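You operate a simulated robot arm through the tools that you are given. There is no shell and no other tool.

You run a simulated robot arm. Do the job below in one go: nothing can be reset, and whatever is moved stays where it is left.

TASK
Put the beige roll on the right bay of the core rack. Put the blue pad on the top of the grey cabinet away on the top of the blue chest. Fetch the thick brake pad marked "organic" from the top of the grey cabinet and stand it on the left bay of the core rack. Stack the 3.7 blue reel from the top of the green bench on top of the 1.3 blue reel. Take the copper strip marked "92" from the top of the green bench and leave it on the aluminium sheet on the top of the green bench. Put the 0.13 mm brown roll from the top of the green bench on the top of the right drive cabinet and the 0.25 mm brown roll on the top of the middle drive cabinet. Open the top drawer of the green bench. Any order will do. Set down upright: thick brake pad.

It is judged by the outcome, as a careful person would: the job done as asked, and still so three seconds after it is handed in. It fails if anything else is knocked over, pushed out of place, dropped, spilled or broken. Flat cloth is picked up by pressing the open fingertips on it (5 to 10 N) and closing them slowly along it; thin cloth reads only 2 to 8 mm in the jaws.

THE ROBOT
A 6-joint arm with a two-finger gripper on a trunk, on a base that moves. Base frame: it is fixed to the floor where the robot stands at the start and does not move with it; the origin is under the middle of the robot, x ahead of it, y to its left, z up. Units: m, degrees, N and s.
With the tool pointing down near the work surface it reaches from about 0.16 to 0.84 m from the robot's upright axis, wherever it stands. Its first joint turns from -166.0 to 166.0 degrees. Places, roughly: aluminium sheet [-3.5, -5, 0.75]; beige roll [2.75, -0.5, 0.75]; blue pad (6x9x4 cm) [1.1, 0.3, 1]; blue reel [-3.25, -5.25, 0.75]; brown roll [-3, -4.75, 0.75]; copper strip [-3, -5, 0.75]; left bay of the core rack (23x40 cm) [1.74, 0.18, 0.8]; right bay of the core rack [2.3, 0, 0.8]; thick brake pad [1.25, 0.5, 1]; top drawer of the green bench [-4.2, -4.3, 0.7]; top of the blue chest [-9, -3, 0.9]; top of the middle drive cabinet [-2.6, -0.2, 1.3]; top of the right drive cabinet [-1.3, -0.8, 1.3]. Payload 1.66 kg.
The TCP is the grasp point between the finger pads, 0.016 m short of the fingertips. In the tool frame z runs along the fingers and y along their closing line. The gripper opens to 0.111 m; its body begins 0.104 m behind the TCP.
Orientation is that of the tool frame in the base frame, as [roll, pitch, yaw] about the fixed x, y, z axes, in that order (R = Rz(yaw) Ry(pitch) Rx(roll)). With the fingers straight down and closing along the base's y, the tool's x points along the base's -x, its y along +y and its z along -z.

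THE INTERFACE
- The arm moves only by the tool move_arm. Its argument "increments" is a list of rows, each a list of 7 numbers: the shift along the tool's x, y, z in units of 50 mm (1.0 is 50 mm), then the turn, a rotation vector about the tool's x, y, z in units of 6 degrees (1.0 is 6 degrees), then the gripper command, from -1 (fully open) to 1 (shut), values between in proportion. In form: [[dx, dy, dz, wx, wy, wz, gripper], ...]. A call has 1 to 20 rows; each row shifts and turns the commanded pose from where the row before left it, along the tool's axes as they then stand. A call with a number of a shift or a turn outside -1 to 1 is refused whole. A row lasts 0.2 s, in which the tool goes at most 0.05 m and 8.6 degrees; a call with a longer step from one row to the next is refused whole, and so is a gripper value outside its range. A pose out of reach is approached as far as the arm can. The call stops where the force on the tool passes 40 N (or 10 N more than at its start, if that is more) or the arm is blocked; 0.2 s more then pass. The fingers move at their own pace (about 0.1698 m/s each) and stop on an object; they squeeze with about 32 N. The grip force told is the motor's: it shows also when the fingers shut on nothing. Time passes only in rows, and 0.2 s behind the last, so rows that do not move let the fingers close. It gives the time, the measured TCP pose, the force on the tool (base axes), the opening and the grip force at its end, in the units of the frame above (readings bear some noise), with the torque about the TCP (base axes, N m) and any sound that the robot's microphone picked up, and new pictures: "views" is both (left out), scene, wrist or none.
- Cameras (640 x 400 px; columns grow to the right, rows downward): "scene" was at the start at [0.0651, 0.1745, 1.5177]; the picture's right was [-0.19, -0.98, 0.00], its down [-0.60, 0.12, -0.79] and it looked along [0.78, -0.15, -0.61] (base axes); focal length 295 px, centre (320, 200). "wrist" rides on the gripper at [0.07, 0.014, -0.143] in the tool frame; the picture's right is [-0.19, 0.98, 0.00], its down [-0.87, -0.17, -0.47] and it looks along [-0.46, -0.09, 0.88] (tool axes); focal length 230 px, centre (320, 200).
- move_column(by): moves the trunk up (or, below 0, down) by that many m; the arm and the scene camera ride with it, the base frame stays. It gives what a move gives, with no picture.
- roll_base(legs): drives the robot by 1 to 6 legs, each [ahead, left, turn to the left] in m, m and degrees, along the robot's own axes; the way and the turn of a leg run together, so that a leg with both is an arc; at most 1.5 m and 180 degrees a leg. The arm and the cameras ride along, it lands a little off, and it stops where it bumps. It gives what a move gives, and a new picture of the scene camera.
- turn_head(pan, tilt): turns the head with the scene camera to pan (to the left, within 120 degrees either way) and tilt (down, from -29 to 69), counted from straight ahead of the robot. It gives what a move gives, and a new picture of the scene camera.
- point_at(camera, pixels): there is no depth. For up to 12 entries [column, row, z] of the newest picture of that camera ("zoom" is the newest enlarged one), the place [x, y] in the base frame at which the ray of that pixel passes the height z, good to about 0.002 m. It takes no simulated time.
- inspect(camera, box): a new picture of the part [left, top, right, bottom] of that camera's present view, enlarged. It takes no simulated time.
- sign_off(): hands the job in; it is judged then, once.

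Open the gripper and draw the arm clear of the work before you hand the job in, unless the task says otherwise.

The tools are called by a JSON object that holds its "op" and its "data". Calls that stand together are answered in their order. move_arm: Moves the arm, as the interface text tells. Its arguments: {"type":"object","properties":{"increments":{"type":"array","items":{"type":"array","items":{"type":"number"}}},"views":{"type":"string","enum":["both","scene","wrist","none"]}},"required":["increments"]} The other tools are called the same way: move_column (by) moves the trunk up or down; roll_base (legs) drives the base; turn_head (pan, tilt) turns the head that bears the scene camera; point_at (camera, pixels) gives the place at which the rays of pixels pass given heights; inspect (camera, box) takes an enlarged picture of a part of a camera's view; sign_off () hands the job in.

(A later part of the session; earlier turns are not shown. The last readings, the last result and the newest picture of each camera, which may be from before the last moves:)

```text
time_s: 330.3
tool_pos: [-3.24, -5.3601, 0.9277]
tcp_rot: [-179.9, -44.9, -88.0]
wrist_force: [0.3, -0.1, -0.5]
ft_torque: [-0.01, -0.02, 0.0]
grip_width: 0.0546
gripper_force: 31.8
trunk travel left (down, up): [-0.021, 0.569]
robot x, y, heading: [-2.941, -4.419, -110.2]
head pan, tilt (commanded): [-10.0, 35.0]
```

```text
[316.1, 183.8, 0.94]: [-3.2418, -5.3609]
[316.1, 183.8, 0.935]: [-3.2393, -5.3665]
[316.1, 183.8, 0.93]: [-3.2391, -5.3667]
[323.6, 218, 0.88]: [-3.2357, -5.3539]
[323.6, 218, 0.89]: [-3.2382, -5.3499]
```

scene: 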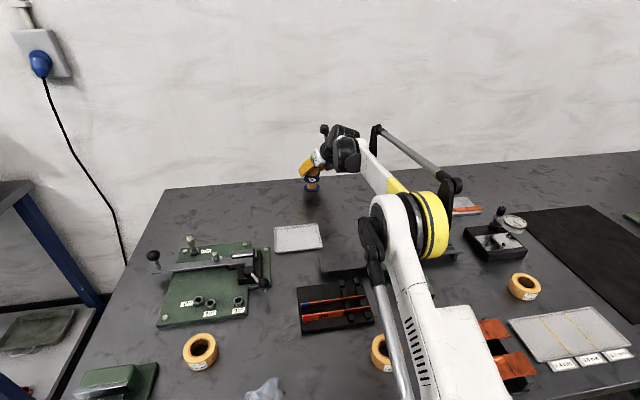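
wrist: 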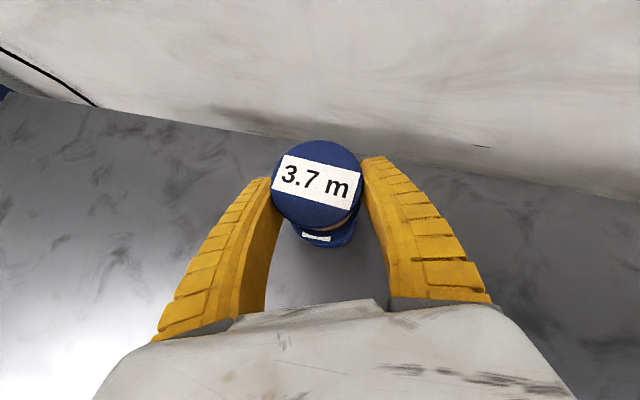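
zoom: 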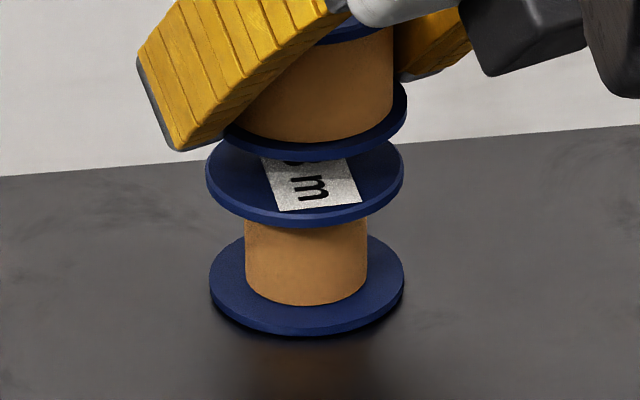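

Careful comparison suggests the held reel is about 5 mm too far right and 6 mm too far out. I correct that at this height and look again.

{"op": "move_arm", "data": {"increments": [[-0.082, -0.104, -0.082, 0, 0, 0, 1], [0, 0, 0, 0, 0, 0, 1]], "views": "wrist"}}

{"op": "inspect", "data": {"camera": "wrist", "box": [280, 190, 400, 270]}}

{"op": "inspect", "data": {"camera": "scene", "box": [296, 165, 330, 197]}}

```text
time_s: 330.9
tool_pos: [-3.2342, -5.3527, 0.9272]
tcp_rot: [-179.9, -45.1, -87.9]
wrist_force: [-0.9, 0.5, -0.5]
ft_torque: [0.0, -0.04, -0.02]
grip_width: 0.0543
gripper_force: 31.9
trunk travel left (down, up): [-0.021, 0.569]
robot x, y, heading: [-2.9431, -4.4222, -109.8]
head pan, tilt (commanded): [-10.0, 35.0]
```

wrist: 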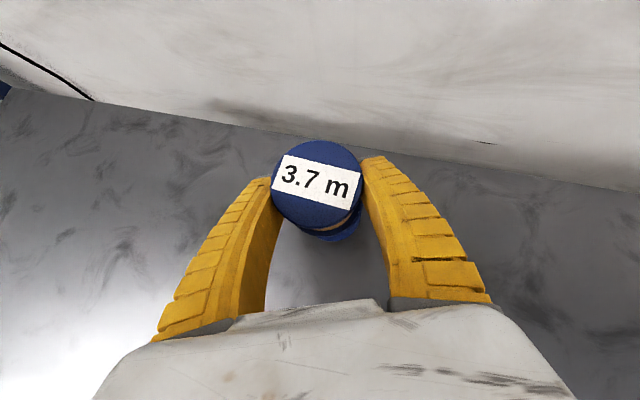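

```text
5.00 times, centred on (340, 230) of wrist
```

zoom: 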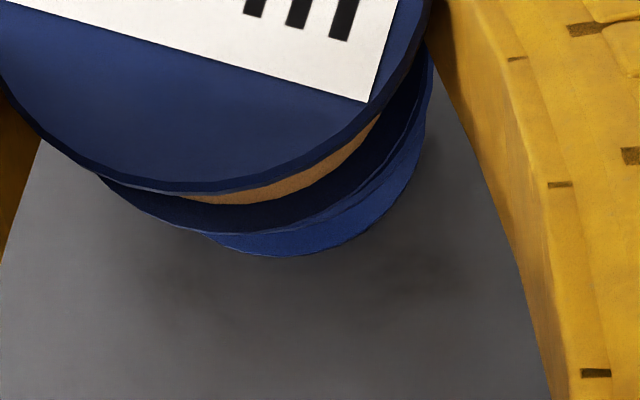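

```text
12.50 times, centred on (313, 181) of scene
```

zoom: 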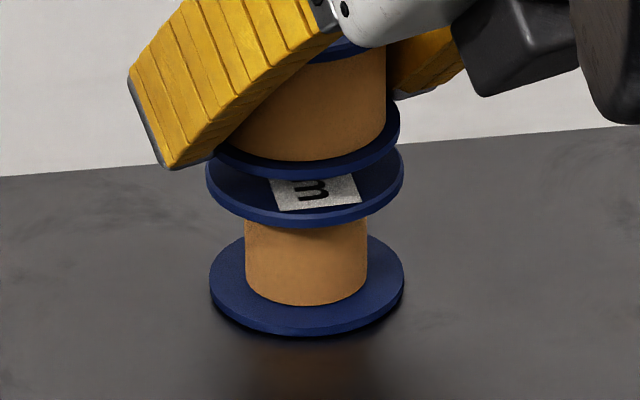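

Now the flanges look coaxial within about 1–2 mm. I trim slightly and descend to just above contact.

{"op": "move_arm", "data": {"increments": [[0.02, 0.026, 0.02, 0, 0, 0, 1], [-0.14, 0, 0.14, 0, 0, 0, 1], [0, 0, 0, 0, 0, 0, 1]], "views": "wrist"}}

{"op": "inspect", "data": {"camera": "scene", "box": [296, 165, 330, 197]}}

{"op": "inspect", "data": {"camera": "wrist", "box": [280, 190, 400, 270]}}

```text
time_s: 331.7
tool_pos: [-3.2356, -5.356, 0.9181]
tcp_rot: [-179.9, -45.0, -88.1]
wrist_force: [-0.3, 0.3, -1.8]
ft_torque: [0.0, 0.03, 0.06]
grip_width: 0.0543
gripper_force: 32.6
trunk travel left (down, up): [-0.021, 0.569]
robot x, y, heading: [-2.9446, -4.4201, -110.1]
head pan, tilt (commanded): [-10.0, 35.0]
```

wrist: 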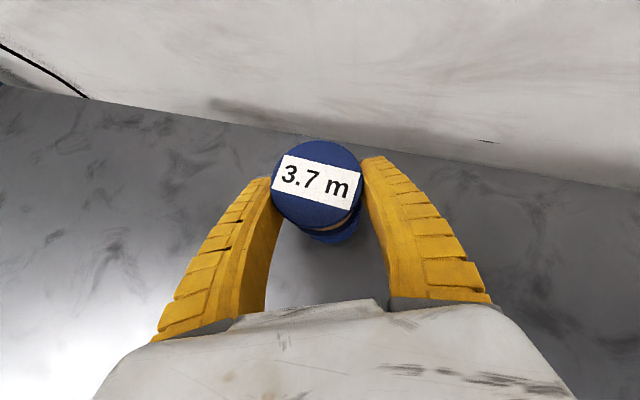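

```text
12.50 times, centred on (313, 181) of scene
```

zoom: 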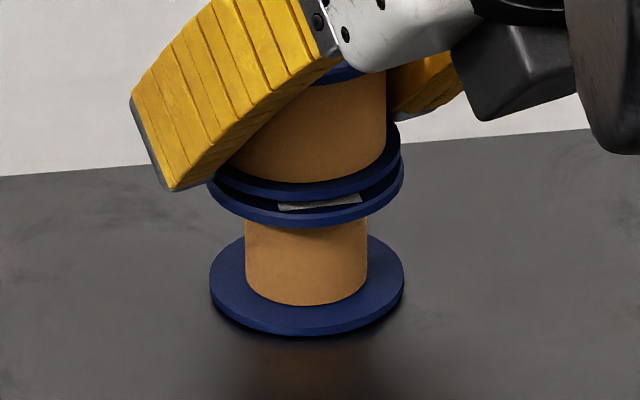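

```text
5.00 times, centred on (340, 230) of wrist
```

zoom: 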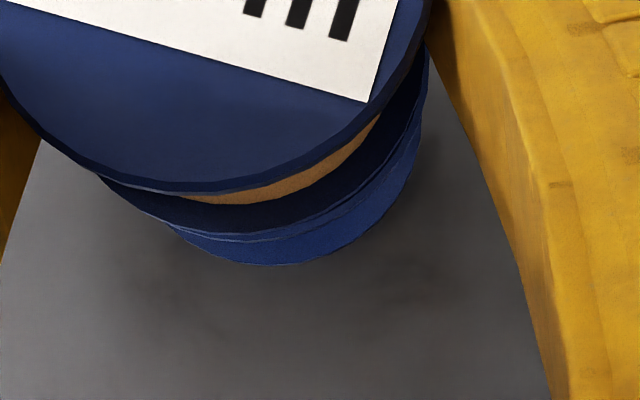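

The alignment looks right in both views with about 6 mm gap. I creep down.

{"op": "move_arm", "data": {"increments": [[-0.055, 0, 0.055, 0, 0, 0, 1], [0, 0, 0, 0, 0, 0, 1]], "views": "none"}}

```text
time_s: 332.3
tool_pos: [-3.2365, -5.3559, 0.9144]
tcp_rot: [-179.9, -45.0, -88.0]
wrist_force: [0.1, 0.0, -0.1]
ft_torque: [0.03, 0.0, 0.0]
grip_width: 0.0542
gripper_force: 31.9
trunk travel left (down, up): [-0.021, 0.569]
robot x, y, heading: [-2.9437, -4.4197, -110.1]
head pan, tilt (commanded): [-10.0, 35.0]
```

{"op": "move_arm", "data": {"increments": [[-0.03, 0, 0.03, 0, 0, 0, 1], [0, 0, 0, 0, 0, 0, 1]], "views": "none"}}

```text
time_s: 332.9
tool_pos: [-3.2366, -5.3561, 0.9145]
tcp_rot: [-179.9, -45.0, -88.0]
wrist_force: [-0.8, -1.1, 4.3]
ft_torque: [-0.05, 0.12, 0.04]
grip_width: 0.0544
gripper_force: 31.8
trunk travel left (down, up): [-0.021, 0.569]
robot x, y, heading: [-2.9387, -4.4208, -110.0]
head pan, tilt (commanded): [-10.0, 35.0]
```

First contact (4 N). One more small step, then I look.

{"op": "move_arm", "data": {"increments": [[-0.018, 0, 0.018, 0, 0, 0, 1], [0, 0, 0, 0, 0, 0, 1]], "views": "wrist"}}

{"op": "inspect", "data": {"camera": "scene", "box": [296, 165, 330, 197]}}

```text
time_s: 333.5
tool_pos: [-3.2349, -5.3559, 0.9145]
tcp_rot: [-180.0, -45.1, -88.1]
wrist_force: [-2.9, -2.4, 10.5]
ft_torque: [-0.07, 0.14, -0.01]
grip_width: 0.0547
gripper_force: 32.0
trunk travel left (down, up): [-0.021, 0.569]
robot x, y, heading: [-2.9434, -4.423, -109.9]
head pan, tilt (commanded): [-10.0, 35.0]
```

wrist: 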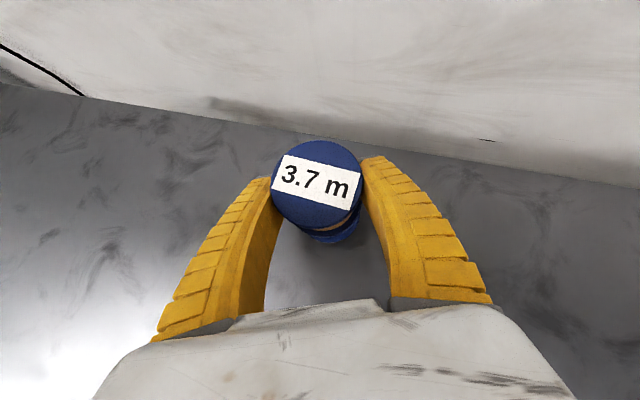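

```text
12.50 times, centred on (313, 181) of scene
```

zoom: 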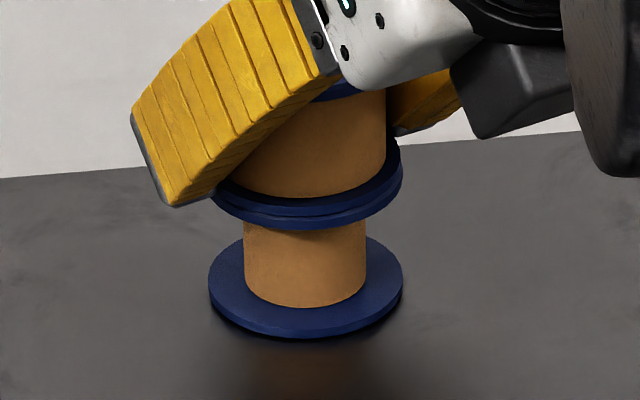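

The reels meet flush and aligned. I open the fingers slowly.

{"op": "move_arm", "data": {"increments": [[0, 0, 0, 0, 0, 0, 0.05], [0, 0, 0, 0, 0, 0, -0.05], [0, 0, 0, 0, 0, 0, -0.15], [0, 0, 0, 0, 0, 0, -0.3], [0, 0, 0, 0, 0, 0, -0.5], [0, 0, 0, 0, 0, 0, -0.7], [0, 0, 0, 0, 0, 0, -0.7]], "views": "wrist"}}

{"op": "inspect", "data": {"camera": "scene", "box": [296, 155, 336, 197]}}

```text
time_s: 335.1
tool_pos: [-3.236, -5.3556, 0.913]
tcp_rot: [-179.8, -44.9, -88.1]
wrist_force: [-0.1, 1.0, 0.3]
ft_torque: [0.02, 0.01, -0.01]
grip_width: 0.095
gripper_force: 0.9
trunk travel left (down, up): [-0.021, 0.569]
robot x, y, heading: [-2.939, -4.4219, -110.0]
head pan, tilt (commanded): [-10.0, 35.0]
```

wrist: 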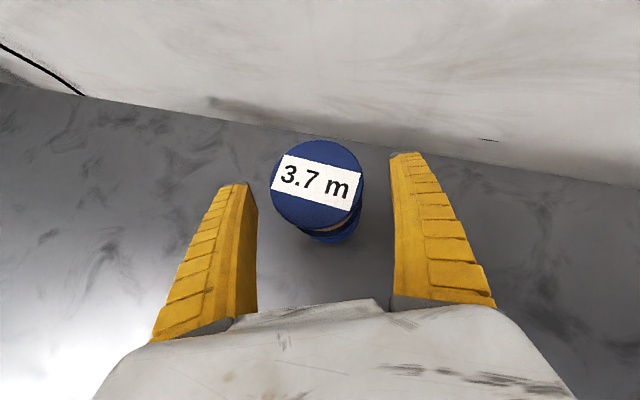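

```text
9.52 times, centred on (316, 176) of scene
```

zoom: 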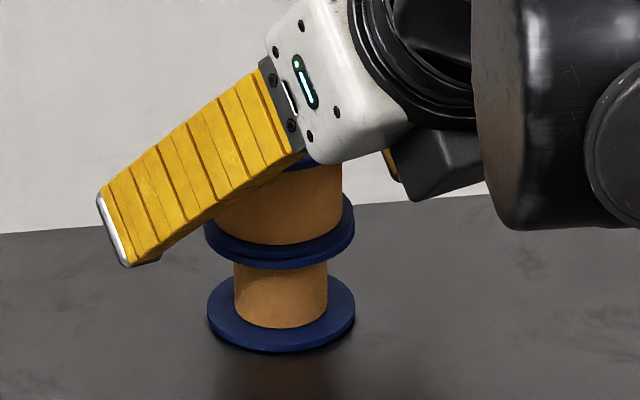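

The stack stands. I withdraw straight up, then back.

{"op": "move_arm", "data": {"increments": [[0.2, 0, -0.2, 0, 0, 0, -0.8], [0.4, 0, -0.4, 0, 0, 0, -1], [0.6, 0, -0.6, 0, 0, 0, -1], [0.6, 0, -0.6, 0, 0, 0, -1], [0.2, 0, -0.8, 0, 0, 0, -1], [0, 0, -0.9, 0, 0, 0, -1], [0, 0, -0.9, 0, 0, 0, -1], [0, 0, -0.9, 0, 0, 0, -1], [0, 0, -0.9, 0, 0, 0, -1]], "views": "scene"}}

{"op": "inspect", "data": {"camera": "scene", "box": [260, 140, 376, 220]}}

```text
time_s: 337.1
tool_pos: [-3.2416, -5.2055, 1.2011]
tcp_rot: [-179.9, -44.9, -87.9]
wrist_force: [0.1, 0.2, 0.4]
ft_torque: [0.02, -0.03, -0.01]
grip_width: 0.111
gripper_force: 0.0
trunk travel left (down, up): [-0.021, 0.569]
robot x, y, heading: [-2.9413, -4.4179, -109.8]
head pan, tilt (commanded): [-10.0, 35.0]
```

scene: 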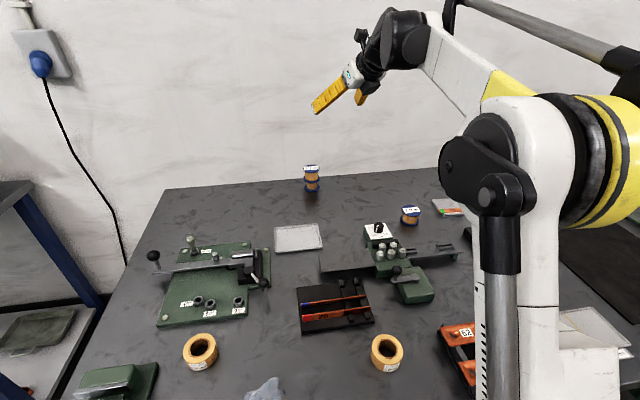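

```text
5.00 times, centred on (318, 180) of scene
```

zoom: 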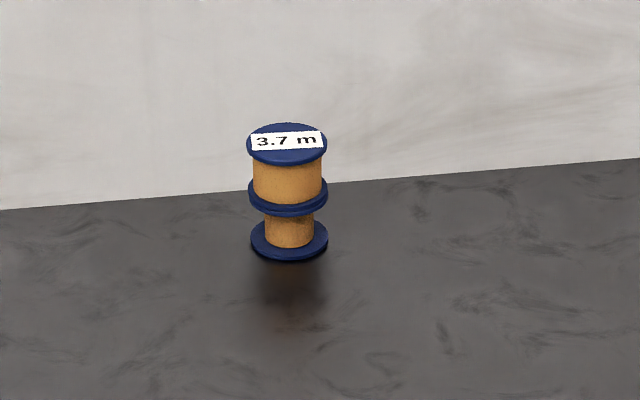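

The 3.7 m reel sits squarely on the 1.3 m reel. I tilt the tool back to vertical and turn it round for the next grasps.

{"op": "move_arm", "data": {"increments": [[0, 0, 0, 0, -0.94, 0, -1], [0, 0, 0, 0, -0.94, 0, -1], [0, 0, 0, 0, -0.94, 0, -1], [0, 0, 0, 0, -0.94, 0, -1], [0, 0, 0, 0, -0.94, 0, -1], [0, 0, 0, 0, -0.94, 0, -1], [0, 0, 0, 0, -0.94, 0, -1], [0, 0, 0, 0, -0.91, 0, -1], [0, 0, 0, 0, 0, -0.95, -1], [0, 0, 0, 0, 0, -0.95, -1], [0, 0, 0, 0, 0, -0.95, -1], [0, 0, 0, 0, 0, -0.95, -1], [0, 0, 0, 0, 0, -0.95, -1], [0, 0, 0, 0, 0, -0.95, -1], [0, 0, 0, 0, 0, -0.95, -1], [0, 0, 0, 0, 0, -0.95, -1], [0, 0, 0, 0, 0, -0.95, -1], [0, 0, 0, 0, 0, -0.95, -1]], "views": "none"}}

{"op": "move_arm", "data": {"increments": [[0, 0, 0, 0, 0, -0.95, -1], [0, 0, 0, 0, 0, -0.95, -1], [0, 0, 0, 0, 0, -0.95, -1], [0, 0, 0, 0, 0, -0.95, -1], [0, 0, 0, 0, 0, -0.95, -1], [0, 0, 0, 0, 0, -0.95, -1], [0, 0, 0, 0, 0, -0.95, -1], [0, 0, 0, 0, 0, -0.95, -1], [0, 0, 0, 0, 0, -0.95, -1], [0, 0, 0, 0, 0, 0, -1]], "views": "wrist"}}

```text
time_s: 340.9
tool_pos: [-3.2033, -5.1131, 1.1301]
tcp_rot: [179.9, 0.0, -30.7]
wrist_force: [0.3, 0.2, 0.2]
ft_torque: [0.01, 0.01, -0.02]
grip_width: 0.1109
gripper_force: 0.0
out of reach, approached as far as the arm can: row 4, 5, 6, 8
trunk travel left (down, up): [-0.021, 0.569]
robot x, y, heading: [-2.9435, -4.4182, -110.1]
head pan, tilt (commanded): [-10.0, 35.0]
```

```text
time_s: 343.1
tool_pos: [-3.2037, -5.1134, 1.1296]
tcp_rot: [180.0, 0.0, 20.6]
wrist_force: [-0.4, -0.5, 0.4]
ft_torque: [0.03, -0.01, 0.0]
grip_width: 0.1109
gripper_force: 0.1
trunk travel left (down, up): [-0.021, 0.569]
robot x, y, heading: [-2.9412, -4.4176, -110.0]
head pan, tilt (commanded): [-10.0, 35.0]
```

wrist: 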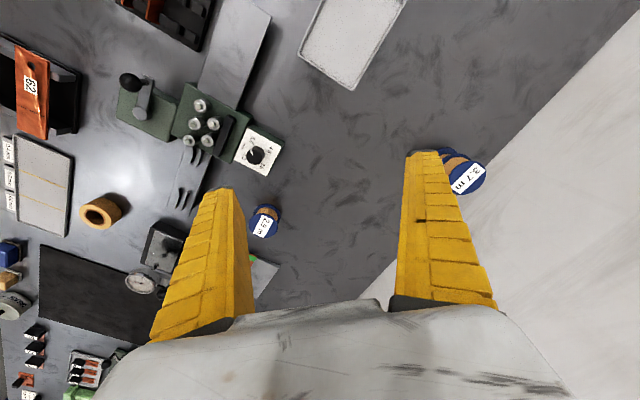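

I raise the trunk 0.2 m for clearance and view, then move over the 0.25 mm roll.

{"op": "move_column", "data": {"by": 0.2}}

{"op": "move_arm", "data": {"increments": [[0.98, 0, 0, 0, 0, 0, -1], [0.98, 0, 0, 0, 0, 0, -1], [0.98, 0, 0, 0, 0, 0, -1], [0.98, 0, 0, 0, 0, 0, -1], [0.98, 0, 0, 0, 0, 0, -1], [0.98, 0, 0, 0, 0, 0, -1], [0.98, 0, 0, 0, 0, 0, -1], [0.98, 0, 0, 0, 0, 0, -1], [0.98, 0, 0, 0, 0, 0, -1], [0.98, 0, 0, 0, 0, 0, -1], [0, 0, 0.9, 0, 0, 0, -1], [0, 0, 0.9, 0, 0, 0, -1], [0, 0, 0.9, 0, 0, 0, -1], [0, 0, 0.9, 0, 0, 0, -1], [0, 0, 0, 0, 0, 0, -1]]}}

{"op": "inspect", "data": {"camera": "wrist", "box": [230, 50, 410, 190]}}

```text
time_s: 345.3
tool_pos: [-3.2025, -5.1126, 1.3298]
tcp_rot: [179.9, 0.0, 20.3]
wrist_force: [0.1, -0.3, -0.9]
ft_torque: [0.02, 0.01, -0.04]
grip_width: 0.111
gripper_force: 0.1
trunk travel left (down, up): [-0.221, 0.369]
robot x, y, heading: [-2.9413, -4.4183, -109.8]
head pan, tilt (commanded): [-10.0, 35.0]
```

```text
time_s: 348.5
tool_pos: [-2.7424, -4.9394, 1.1511]
tcp_rot: [180.0, 0.0, 20.4]
wrist_force: [-0.2, -0.3, -0.6]
ft_torque: [0.04, -0.02, 0.0]
grip_width: 0.111
gripper_force: 0.0
trunk travel left (down, up): [-0.221, 0.369]
robot x, y, heading: [-2.9384, -4.4189, -109.9]
head pan, tilt (commanded): [-10.0, 35.0]
```

scene: 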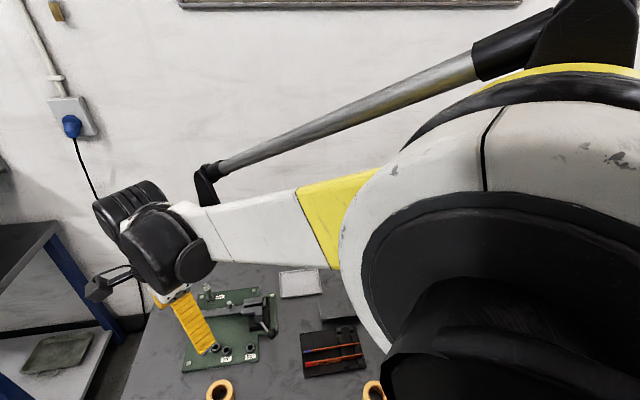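
wrist: 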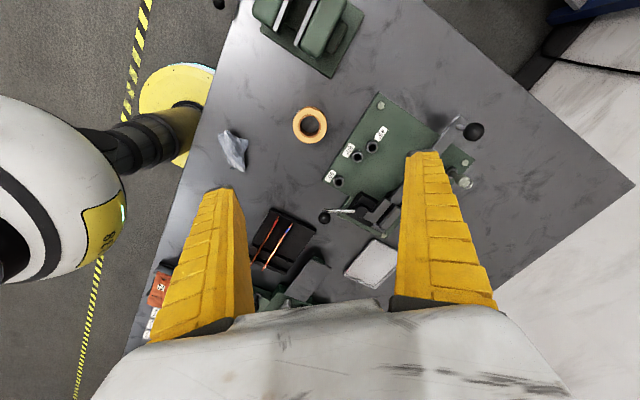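

```text
2.86 times, centred on (320, 120) of wrist
```

zoom: 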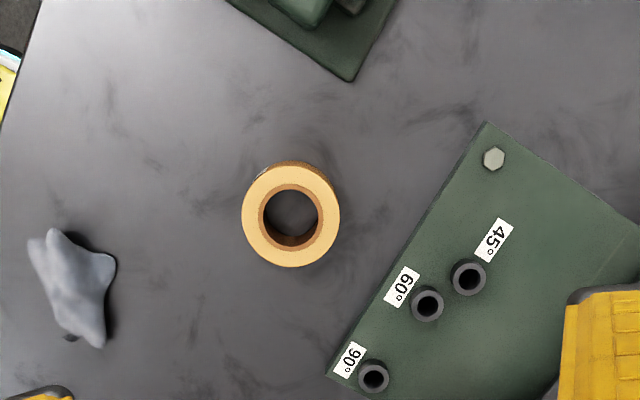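

{"op": "point_at", "data": {"camera": "wrist", "pixels": [[309.5, 126, 0.85], [309.5, 126, 0.86], [309.5, 126, 0.87], [309.5, 126, 0.88]]}}

```text
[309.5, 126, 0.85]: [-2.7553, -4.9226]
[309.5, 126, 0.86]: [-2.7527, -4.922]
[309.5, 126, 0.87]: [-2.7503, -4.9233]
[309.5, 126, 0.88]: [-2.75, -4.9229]
```

{"op": "move_arm", "data": {"increments": [[-0.066, -0.374, 0.42, 0, 0, 0, -0.6], [0, 0, 0.9, 0, 0, 0, -0.6], [0, 0, 0.9, 0, 0, 0, -0.6], [0, 0, 0.9, 0, 0, 0, -0.6], [0, 0, 0.9, 0, 0, 0, -0.6], [0, 0, 0.4, 0, 0, 0, -0.6], [0, 0, 0, 0, 0, 0, -0.6]], "views": "wrist"}}

{"op": "inspect", "data": {"camera": "wrist", "box": [220, 90, 420, 240]}}

```text
time_s: 350.1
tool_pos: [-2.7539, -4.9248, 0.9287]
tcp_rot: [179.9, 0.0, 20.4]
wrist_force: [0.3, -0.1, -0.3]
ft_torque: [0.02, 0.0, -0.04]
grip_width: 0.0899
gripper_force: 0.5
trunk travel left (down, up): [-0.221, 0.369]
robot x, y, heading: [-2.9418, -4.4186, -110.1]
head pan, tilt (commanded): [-10.0, 35.0]
```

wrist: 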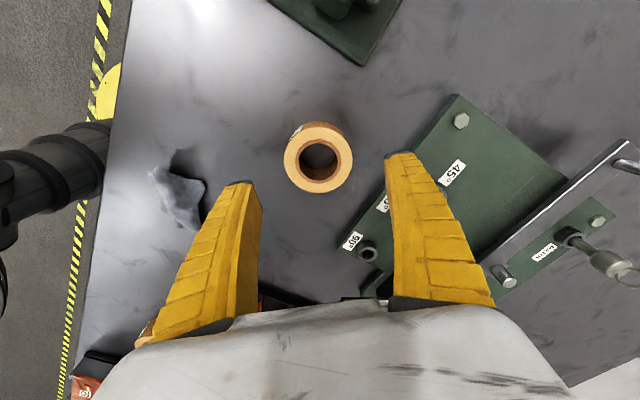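

```text
2.67 times, centred on (320, 165) of wrist
```

zoom: 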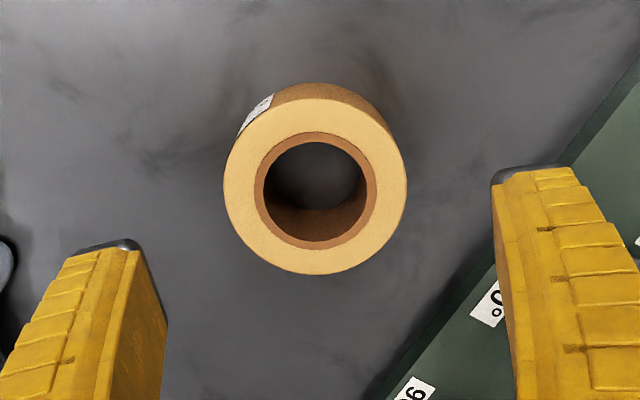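

Roll almost centred; I trim and descend to z≈0.868, then check the force.

{"op": "move_arm", "data": {"increments": [[0.09, -0.03, 0.6, 0, 0, 0, -0.6], [0, 0, 0.58, 0, 0, 0, -0.6], [0, 0, 0, 0, 0, 0, -0.6]], "views": "wrist"}}

```text
time_s: 350.9
tool_pos: [-2.7506, -4.9249, 0.8712]
tcp_rot: [179.9, 0.0, 20.4]
wrist_force: [-0.6, 0.4, 0.7]
ft_torque: [0.03, 0.0, -0.05]
grip_width: 0.0899
gripper_force: 0.6
trunk travel left (down, up): [-0.221, 0.369]
robot x, y, heading: [-2.9416, -4.4184, -109.9]
head pan, tilt (commanded): [-10.0, 35.0]
```

wrist: 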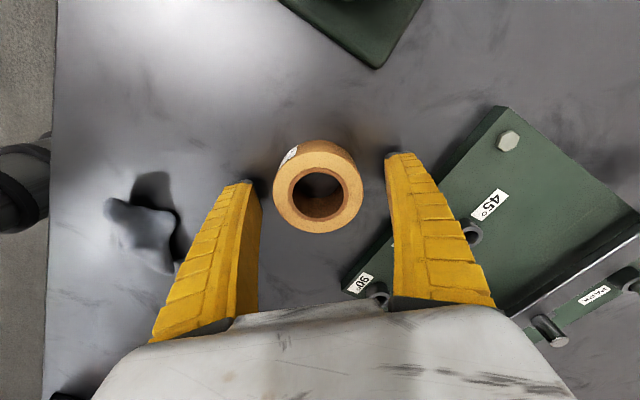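

{"op": "move_arm", "data": {"increments": [[0, 0, 0.07, 0, 0, 0, -0.6], [0, 0, 0, 0, 0, 0, -0.3], [0, 0, 0, 0, 0, 0, 0], [0, 0, 0, 0, 0, 0, 0.4], [0, 0, 0, 0, 0, 0, 1], [0, 0, 0, 0, 0, 0, 1]], "views": "wrist"}}

```text
time_s: 352.3
tool_pos: [-2.7514, -4.9231, 0.8675]
tcp_rot: [179.9, 0.0, 20.4]
wrist_force: [0.2, -0.9, 2.9]
ft_torque: [-0.02, -0.06, -0.03]
grip_width: 0.055
gripper_force: 31.8
trunk travel left (down, up): [-0.221, 0.369]
robot x, y, heading: [-2.9419, -4.4196, -110.1]
head pan, tilt (commanded): [-10.0, 35.0]
```

wrist: 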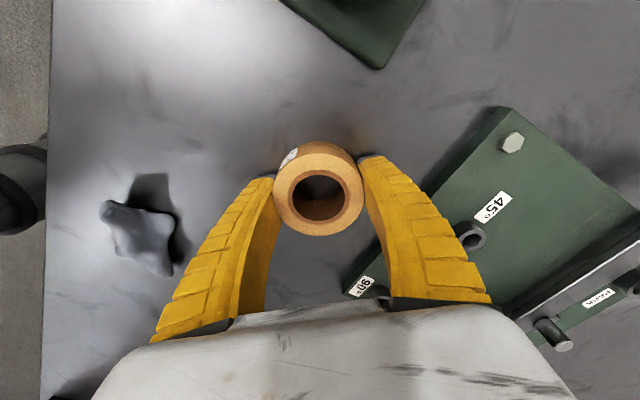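

The 0.25 mm roll is held. I lift it and draw the arm in toward the robot.

{"op": "move_arm", "data": {"increments": [[0, 0, -0.4, 0, 0, 0, 1], [0, 0, -0.9, 0, 0, 0, 1], [0, 0, -0.95, 0, 0, 0, 1], [0, 0, -0.95, 0, 0, 0, 1], [0, 0, -0.95, 0, 0, 0, 1], [0, 0, -0.95, 0, 0, 0, 1], [0, 0, -0.95, 0, 0, 0, 1], [0, 0, -0.95, 0, 0, 0, 1], [-0.8, -0.3, 0, 0, 0, 0, 1], [-0.8, -0.3, 0, 0, 0, 0, 1], [-0.8, -0.3, 0, 0, 0, 0, 1], [-0.8, -0.3, 0, 0, 0, 0, 1], [-0.8, -0.3, 0, 0, 0, 0, 1], [-0.6, -0.3, 0, 0, 0, 0, 1], [0, 0, 0, 0, 0, 0, 1]], "views": "none"}}

{"op": "turn_head", "data": {"pan": 0, "tilt": 50}}

```text
time_s: 355.5
tool_pos: [-2.9962, -4.92, 1.2192]
tcp_rot: [179.9, 0.0, 20.4]
wrist_force: [-0.2, -0.7, -1.0]
ft_torque: [-0.03, 0.04, 0.0]
grip_width: 0.0549
gripper_force: 32.2
trunk travel left (down, up): [-0.221, 0.369]
robot x, y, heading: [-2.9409, -4.4238, -109.9]
head pan, tilt (commanded): [-10.0, 35.0]
```

```text
time_s: 356.3
tool_pos: [-2.9965, -4.9207, 1.2188]
tcp_rot: [179.9, 0.0, 20.4]
wrist_force: [0.5, 0.0, -1.0]
ft_torque: [0.01, 0.0, 0.02]
grip_width: 0.0548
gripper_force: 31.8
trunk travel left (down, up): [-0.221, 0.369]
robot x, y, heading: [-2.9416, -4.4208, -109.7]
head pan, tilt (commanded): [0.0, 50.0]
```

scene: 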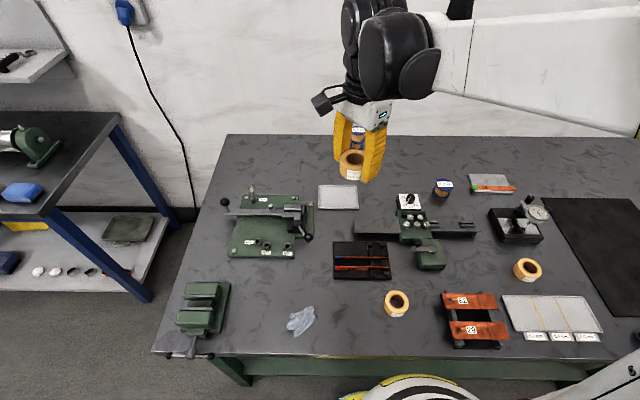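

All is well on the bench. I back off, turn, and drive back toward the corridor at the machine's end.

{"op": "roll_base", "data": {"legs": [[-0.8, 0, 0], [0, 0, 134], [1.33, 0, 0], [1.33, 0, 0]]}}

{"op": "turn_head", "data": {"pan": 20, "tilt": 35}}

```text
time_s: 378.5
tool_pos: [0.2168, -2.4148, 1.2194]
tcp_rot: [179.9, 0.1, 152.7]
wrist_force: [0.5, 0.6, -0.3]
ft_torque: [0.0, -0.01, -0.01]
grip_width: 0.0546
gripper_force: 32.3
trunk travel left (down, up): [-0.221, 0.369]
robot x, y, heading: [-0.1874, -2.7103, 22.2]
head pan, tilt (commanded): [0.0, 50.0]
```

scene: 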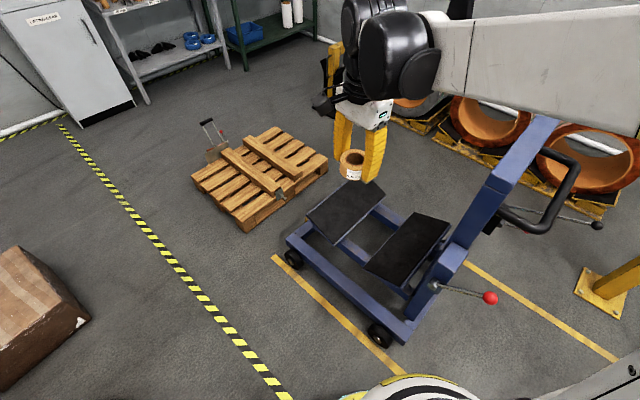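

```text
time_s: 379.3
tool_pos: [0.2166, -2.4147, 1.22]
tcp_rot: [179.9, 0.0, 152.7]
wrist_force: [-1.2, 0.6, -0.4]
ft_torque: [0.01, 0.0, 0.0]
grip_width: 0.0547
gripper_force: 32.3
trunk travel left (down, up): [-0.221, 0.369]
robot x, y, heading: [-0.1882, -2.7089, 22.1]
head pan, tilt (commanded): [20.0, 35.0]
```

scene: 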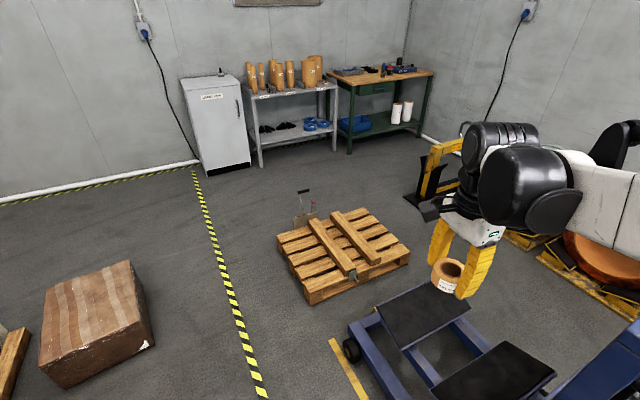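

{"op": "point_at", "data": {"camera": "scene", "pixels": [[262, 390, 0.0], [222, 265, 0.0], [195, 178, 0.0], [153, 348, 0.0], [130, 265, 0.25], [278, 243, 0.1], [308, 303, 0.0], [300, 225, 0.0], [345, 355, 0.0], [42, 365, 0.0]]}}

```text
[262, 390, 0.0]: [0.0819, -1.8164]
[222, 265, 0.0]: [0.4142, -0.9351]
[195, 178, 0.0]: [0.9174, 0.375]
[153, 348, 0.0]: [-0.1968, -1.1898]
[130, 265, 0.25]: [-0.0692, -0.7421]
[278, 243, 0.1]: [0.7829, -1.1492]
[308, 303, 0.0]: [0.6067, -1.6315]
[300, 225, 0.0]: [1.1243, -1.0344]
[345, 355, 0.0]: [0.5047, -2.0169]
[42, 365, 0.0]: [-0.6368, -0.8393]
```

The corridor lies between the box corner (-0.20,-1.19) and the pallet (0.78,-1.15). I turn and drive through its middle, then turn along the wall aisle.

{"op": "roll_base", "data": {"legs": [[0, 0, 51], [0.8, 0, 0], [0.8, 0, 0], [0.75, 0.1, 0], [0, 0, 87]]}}

{"op": "turn_head", "data": {"pan": 15, "tilt": 30}}

```text
time_s: 397.4
tool_pos: [-0.1488, -0.3599, 1.2194]
tcp_rot: [179.9, -0.1, -67.8]
wrist_force: [-0.5, 0.7, 0.6]
ft_torque: [-0.01, -0.03, -0.01]
grip_width: 0.0542
gripper_force: 31.7
trunk travel left (down, up): [-0.221, 0.369]
robot x, y, heading: [0.355, -0.3991, 161.8]
head pan, tilt (commanded): [20.0, 35.0]
```

scene: 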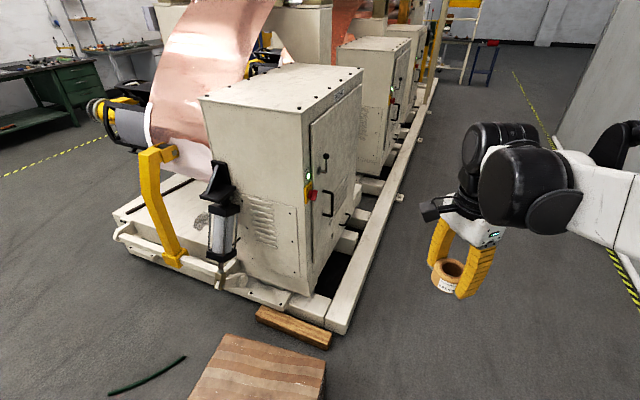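

```text
time_s: 398.0
tool_pos: [-0.1476, -0.36, 1.2205]
tcp_rot: [179.9, 0.1, -67.8]
wrist_force: [-0.1, 0.2, -0.4]
ft_torque: [0.01, 0.0, 0.05]
grip_width: 0.0541
gripper_force: 32.1
trunk travel left (down, up): [-0.221, 0.369]
robot x, y, heading: [0.3525, -0.3973, 161.6]
head pan, tilt (commanded): [15.0, 30.0]
```

scene: 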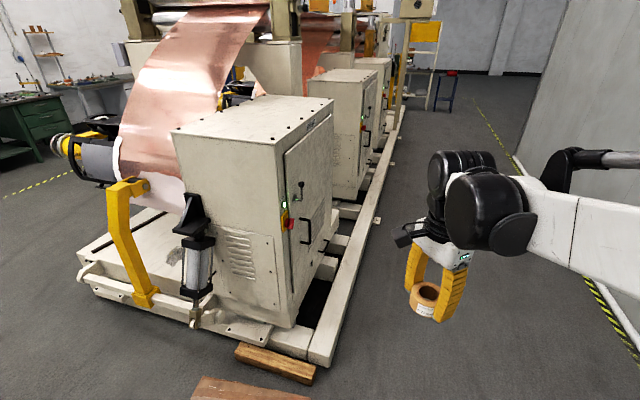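

The drive cabinets stand in a row at left: RIGHT nearest, then the middle one. I measure their tops and the platform beam.

{"op": "point_at", "data": {"camera": "scene", "pixels": [[175, 131, 1.3], [283, 154, 1.3], [334, 116, 1.3], [175, 131, 1.2], [283, 154, 1.2], [334, 116, 1.2], [335, 360, 0.1], [385, 190, 0.1], [290, 325, 0.15], [358, 80, 1.3], [376, 73, 1.3], [308, 78, 1.3]]}}

{"op": "inspect", "data": {"camera": "scene", "box": [160, 40, 420, 200]}}

```text
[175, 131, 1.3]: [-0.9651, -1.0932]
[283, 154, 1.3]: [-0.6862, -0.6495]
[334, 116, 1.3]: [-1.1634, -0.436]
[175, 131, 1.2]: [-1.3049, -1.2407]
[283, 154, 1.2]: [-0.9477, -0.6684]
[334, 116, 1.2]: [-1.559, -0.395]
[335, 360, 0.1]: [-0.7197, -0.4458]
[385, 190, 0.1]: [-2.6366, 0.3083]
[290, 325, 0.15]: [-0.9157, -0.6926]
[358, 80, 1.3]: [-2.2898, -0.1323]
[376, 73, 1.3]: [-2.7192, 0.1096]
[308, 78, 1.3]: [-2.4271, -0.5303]
```

```text
2.46 times, centred on (290, 120) of scene
```

zoom: 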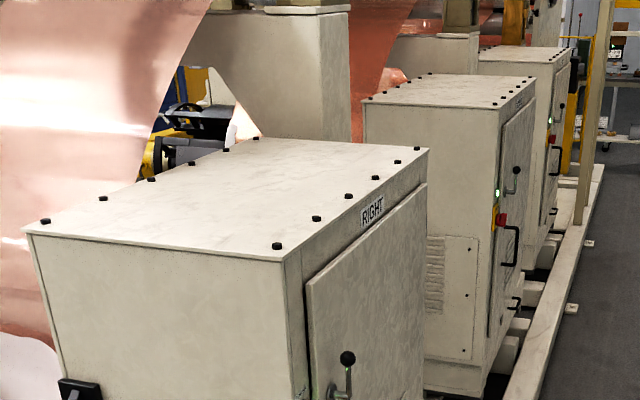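

The RIGHT cabinet's top is at about z 1.2–1.25; the beam edge is at n≈-0.64. I raise the trunk and drive along the aisle to the middle cabinet.

{"op": "move_column", "data": {"by": 0.28}}

{"op": "roll_base", "data": {"legs": [[1.3, -0.15, 0], [1.3, -0.1, 0]]}}

{"op": "turn_head", "data": {"pan": 75, "tilt": 35}}

```text
time_s: 400.9
tool_pos: [-0.1482, -0.3588, 1.5]
tcp_rot: [179.9, 0.0, -67.8]
wrist_force: [0.6, 0.2, -0.3]
ft_torque: [0.0, -0.01, 0.01]
grip_width: 0.054
gripper_force: 32.3
trunk travel left (down, up): [-0.501, 0.089]
robot x, y, heading: [0.3542, -0.3991, 161.7]
head pan, tilt (commanded): [15.0, 30.0]
```

```text
time_s: 413.6
tool_pos: [-2.5559, 0.6877, 1.5002]
tcp_rot: [179.9, 0.0, -68.5]
wrist_force: [-0.1, 0.5, -0.2]
ft_torque: [-0.02, -0.05, -0.03]
grip_width: 0.0537
gripper_force: 31.6
trunk travel left (down, up): [-0.501, 0.089]
robot x, y, heading: [-2.0551, 0.6457, 161.1]
head pan, tilt (commanded): [15.0, 30.0]
```

scene: 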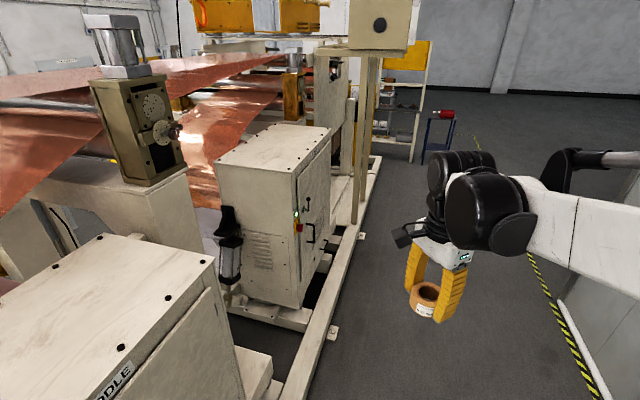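

```text
time_s: 414.9
tool_pos: [-2.5548, 0.6871, 1.4992]
tcp_rot: [179.9, 0.0, -68.5]
wrist_force: [0.2, 0.3, -0.2]
ft_torque: [0.02, -0.04, -0.01]
grip_width: 0.0538
gripper_force: 32.1
trunk travel left (down, up): [-0.501, 0.089]
robot x, y, heading: [-2.0541, 0.6426, 161.1]
head pan, tilt (commanded): [75.0, 35.0]
```

scene: 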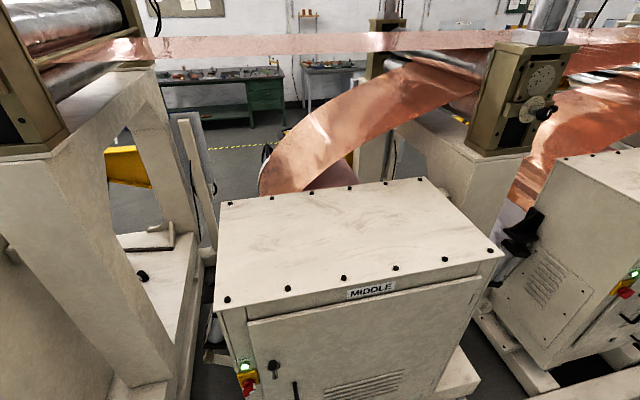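

The MIDDLE cabinet is right beside me, its top flat with small bolt heads at the edge. I measure its top and take a look with other height information.

{"op": "point_at", "data": {"camera": "scene", "pixels": [[215, 308, 1.25], [500, 252, 1.25], [222, 203, 1.25], [425, 178, 1.25], [215, 308, 1.2], [500, 252, 1.2], [222, 203, 1.2], [425, 178, 1.2], [350, 245, 1.22]]}}

{"op": "turn_head", "data": {"pan": 80, "tilt": 60}}

```text
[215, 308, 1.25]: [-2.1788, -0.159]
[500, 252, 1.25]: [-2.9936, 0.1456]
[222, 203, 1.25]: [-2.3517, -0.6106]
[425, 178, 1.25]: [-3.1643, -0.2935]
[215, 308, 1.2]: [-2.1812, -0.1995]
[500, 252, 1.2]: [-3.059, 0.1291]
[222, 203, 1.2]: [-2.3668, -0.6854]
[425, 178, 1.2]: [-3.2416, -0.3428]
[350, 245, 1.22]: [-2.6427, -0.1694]
```

```text
time_s: 415.8
tool_pos: [-2.5545, 0.6866, 1.4998]
tcp_rot: [179.9, 0.1, -68.5]
wrist_force: [0.4, -0.3, 0.2]
ft_torque: [0.02, -0.03, 0.03]
grip_width: 0.0536
gripper_force: 31.9
trunk travel left (down, up): [-0.501, 0.089]
robot x, y, heading: [-2.0547, 0.64, 160.9]
head pan, tilt (commanded): [80.0, 60.0]
```

scene: 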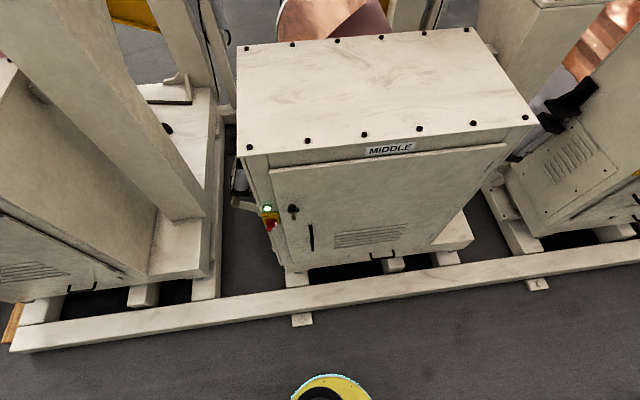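

I position in front of the middle cabinet and turn to face it.

{"op": "roll_base", "data": {"legs": [[0.25, 0.17, 0], [0, 0, 89]]}}

{"op": "turn_head", "data": {"pan": 0, "tilt": 50}}

```text
time_s: 421.6
tool_pos: [-2.4001, 0.0695, 1.4996]
tcp_rot: [179.9, 0.0, 20.6]
wrist_force: [0.4, 0.2, -0.2]
ft_torque: [-0.01, 0.03, 0.02]
grip_width: 0.0532
gripper_force: 31.8
trunk travel left (down, up): [-0.501, 0.089]
robot x, y, heading: [-2.3434, 0.5711, -110.2]
head pan, tilt (commanded): [80.0, 60.0]
```

scene: 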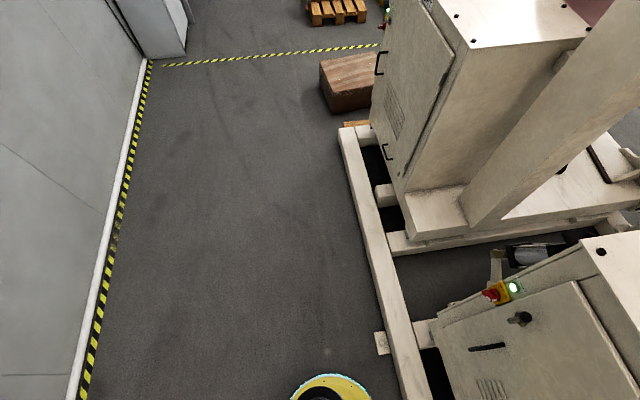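

```text
time_s: 423.2
tool_pos: [-2.3991, 0.0686, 1.5002]
tcp_rot: [179.9, 0.0, 20.5]
wrist_force: [-0.4, 0.2, 0.1]
ft_torque: [-0.02, 0.02, -0.01]
grip_width: 0.0535
gripper_force: 32.1
trunk travel left (down, up): [-0.501, 0.089]
robot x, y, heading: [-2.3462, 0.5692, -110.1]
head pan, tilt (commanded): [0.0, 50.0]
```

scene: 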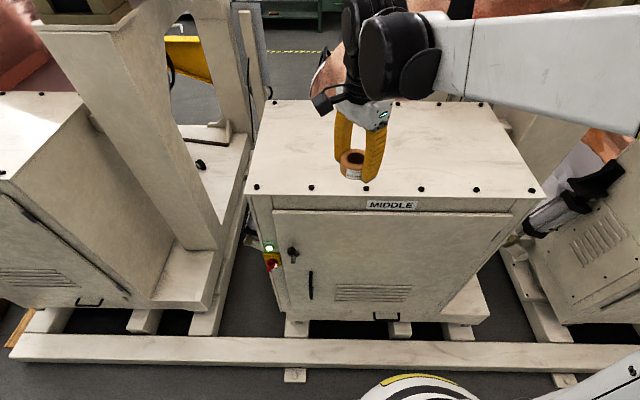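

{"op": "point_at", "data": {"camera": "scene", "pixels": [[246, 190, 1.2], [246, 190, 1.25], [246, 190, 1.3], [546, 194, 1.2], [546, 194, 1.25], [546, 194, 1.3], [268, 101, 1.25], [484, 103, 1.25], [350, 370, 0.0], [350, 345, 0.12], [400, 145, 1.22], [380, 160, 1.22]]}}

```text
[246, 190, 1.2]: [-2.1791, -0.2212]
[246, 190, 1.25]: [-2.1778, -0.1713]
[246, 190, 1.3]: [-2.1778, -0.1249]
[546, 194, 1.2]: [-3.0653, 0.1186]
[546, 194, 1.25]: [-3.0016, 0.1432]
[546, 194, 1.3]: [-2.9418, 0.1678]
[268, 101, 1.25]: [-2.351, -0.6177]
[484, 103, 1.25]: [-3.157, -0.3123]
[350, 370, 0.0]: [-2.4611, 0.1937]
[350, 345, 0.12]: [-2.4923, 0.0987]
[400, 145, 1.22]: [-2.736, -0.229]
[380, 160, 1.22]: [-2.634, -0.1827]
```

I move the roll over the cabinet top, about 0.13 m behind its front edge, still high.

{"op": "move_arm", "data": {"increments": [[-0.853, 0.377, 0, 0, 0, 0, 1], [-0.853, 0.377, 0, 0, 0, 0, 1], [-0.853, 0.377, 0, 0, 0, 0, 1], [-0.853, 0.377, 0, 0, 0, 0, 1], [-0.853, 0.377, 0, 0, 0, 0, 1], [-0.853, 0.377, 0, 0, 0, 0, 1], [0, 0, 0, 0, 0, 0, 1]]}}

{"op": "inspect", "data": {"camera": "wrist", "box": [160, 40, 480, 240]}}

```text
time_s: 424.8
tool_pos: [-2.6019, -0.1231, 1.5014]
tcp_rot: [179.8, 0.0, 20.4]
wrist_force: [0.1, 0.4, -0.8]
ft_torque: [-0.06, 0.03, 0.03]
grip_width: 0.0531
gripper_force: 31.7
trunk travel left (down, up): [-0.501, 0.089]
robot x, y, heading: [-2.3435, 0.5681, -110.0]
head pan, tilt (commanded): [0.0, 50.0]
```

scene: 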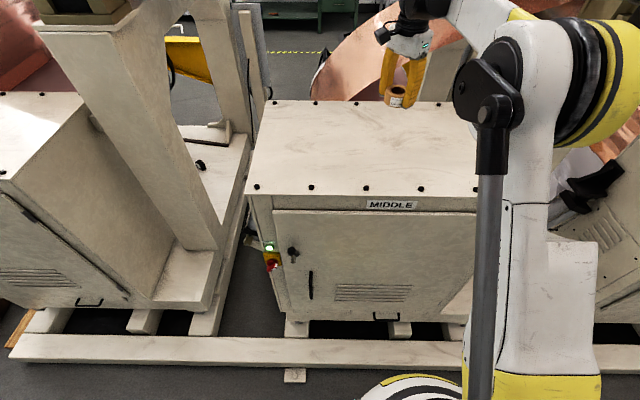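
wrist: 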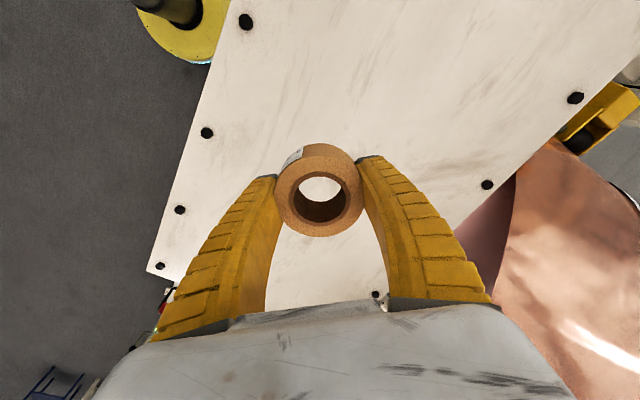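

```text
2.00 times, centred on (320, 140) of wrist
```

zoom: 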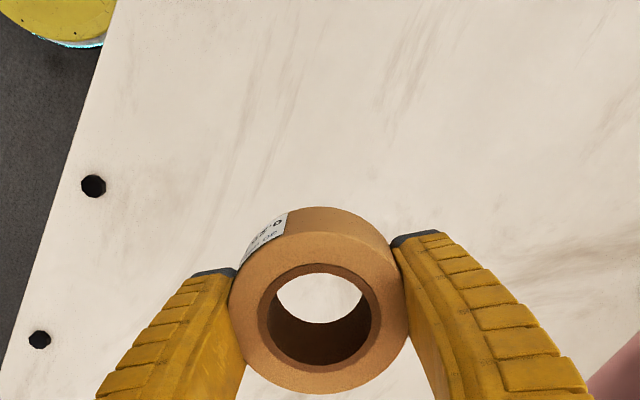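

{"op": "point_at", "data": {"camera": "wrist", "pixels": [[206, 132, 1.25], [206, 132, 1.3], [246, 22, 1.25], [246, 22, 1.3], [180, 210, 1.25], [180, 210, 1.3]]}}

{"op": "point_at", "data": {"camera": "scene", "pixels": [[311, 188, 1.25], [311, 188, 1.3], [366, 188.5, 1.25], [366, 188.5, 1.3], [420.5, 189, 1.25], [420.5, 189, 1.3]]}}

```text
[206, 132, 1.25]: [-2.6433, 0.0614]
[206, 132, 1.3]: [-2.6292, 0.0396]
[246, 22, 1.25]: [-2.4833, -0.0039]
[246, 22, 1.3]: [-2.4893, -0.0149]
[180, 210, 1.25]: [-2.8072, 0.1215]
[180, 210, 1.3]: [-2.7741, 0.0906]
```

```text
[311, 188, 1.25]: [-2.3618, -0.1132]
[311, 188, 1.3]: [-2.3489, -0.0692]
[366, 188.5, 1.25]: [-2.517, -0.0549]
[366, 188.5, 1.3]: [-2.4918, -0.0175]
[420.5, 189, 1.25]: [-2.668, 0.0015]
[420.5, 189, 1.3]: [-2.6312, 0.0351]
```

Bolt heads match at z≈1.30, so the top is near 1.295. I lower to z≈1.337 and then creep.

{"op": "move_arm", "data": {"increments": [[0, 0, 0.9, 0, 0, 0, 1], [0, 0, 0.9, 0, 0, 0, 1], [0, 0, 0.9, 0, 0, 0, 1], [0, 0, 0.58, 0, 0, 0, 1], [0, 0, 0, 0, 0, 0, 1]], "views": "wrist"}}

```text
time_s: 426.0
tool_pos: [-2.5993, -0.1255, 1.3348]
tcp_rot: [179.9, -0.1, 20.5]
wrist_force: [0.2, -0.5, -1.1]
ft_torque: [0.0, -0.04, 0.01]
grip_width: 0.053
gripper_force: 32.0
trunk travel left (down, up): [-0.501, 0.089]
robot x, y, heading: [-2.344, 0.5695, -110.0]
head pan, tilt (commanded): [0.0, 50.0]
```

wrist: 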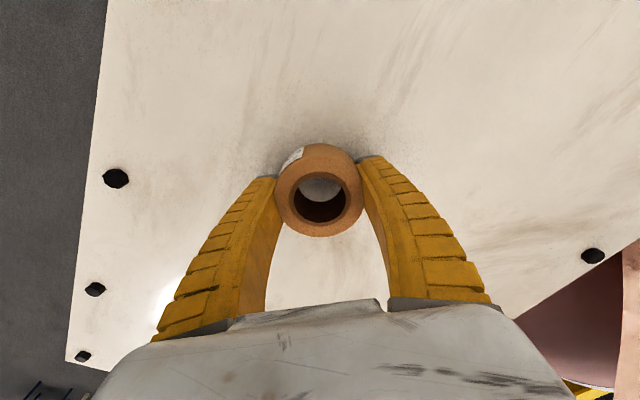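

{"op": "move_arm", "data": {"increments": [[0, 0, 0.1, 0, 0, 0, 1], [0, 0, 0, 0, 0, 0, 1]], "views": "none"}}

```text
time_s: 426.6
tool_pos: [-2.5993, -0.1255, 1.3304]
tcp_rot: [179.9, 0.0, 20.5]
wrist_force: [0.9, -0.6, -0.4]
ft_torque: [0.0, 0.0, -0.02]
grip_width: 0.0526
gripper_force: 31.6
trunk travel left (down, up): [-0.501, 0.089]
robot x, y, heading: [-2.3442, 0.5718, -110.1]
head pan, tilt (commanded): [0.0, 50.0]
```

{"op": "move_arm", "data": {"increments": [[0, 0, 0.06, 0, 0, 0, 1], [0, 0, 0, 0, 0, 0, 1]], "views": "none"}}

```text
time_s: 427.2
tool_pos: [-2.5988, -0.1259, 1.328]
tcp_rot: [179.8, 0.0, 20.5]
wrist_force: [0.0, 0.3, -0.3]
ft_torque: [0.04, 0.01, -0.02]
grip_width: 0.0531
gripper_force: 32.0
trunk travel left (down, up): [-0.501, 0.089]
robot x, y, heading: [-2.3447, 0.5681, -109.9]
head pan, tilt (commanded): [0.0, 50.0]
```

{"op": "move_arm", "data": {"increments": [[0, 0, 0.06, 0, 0, 0, 1], [0, 0, 0, 0, 0, 0, 1]], "views": "none"}}

```text
time_s: 427.8
tool_pos: [-2.6002, -0.1269, 1.3251]
tcp_rot: [179.8, 0.1, 20.4]
wrist_force: [0.4, -0.3, -0.4]
ft_torque: [0.01, -0.01, -0.01]
grip_width: 0.0533
gripper_force: 32.2
trunk travel left (down, up): [-0.501, 0.089]
robot x, y, heading: [-2.3451, 0.5622, -110.1]
head pan, tilt (commanded): [0.0, 50.0]
```

{"op": "move_arm", "data": {"increments": [[0, 0, 0.06, 0, 0, 0, 1], [0, 0, 0, 0, 0, 0, 1]], "views": "none"}}

```text
time_s: 428.4
tool_pos: [-2.5993, -0.1262, 1.3202]
tcp_rot: [179.9, 0.0, 20.5]
wrist_force: [0.3, 0.1, -0.3]
ft_torque: [-0.02, -0.02, 0.01]
grip_width: 0.0528
gripper_force: 32.1
trunk travel left (down, up): [-0.501, 0.089]
robot x, y, heading: [-2.3426, 0.5712, -109.9]
head pan, tilt (commanded): [0.0, 50.0]
```

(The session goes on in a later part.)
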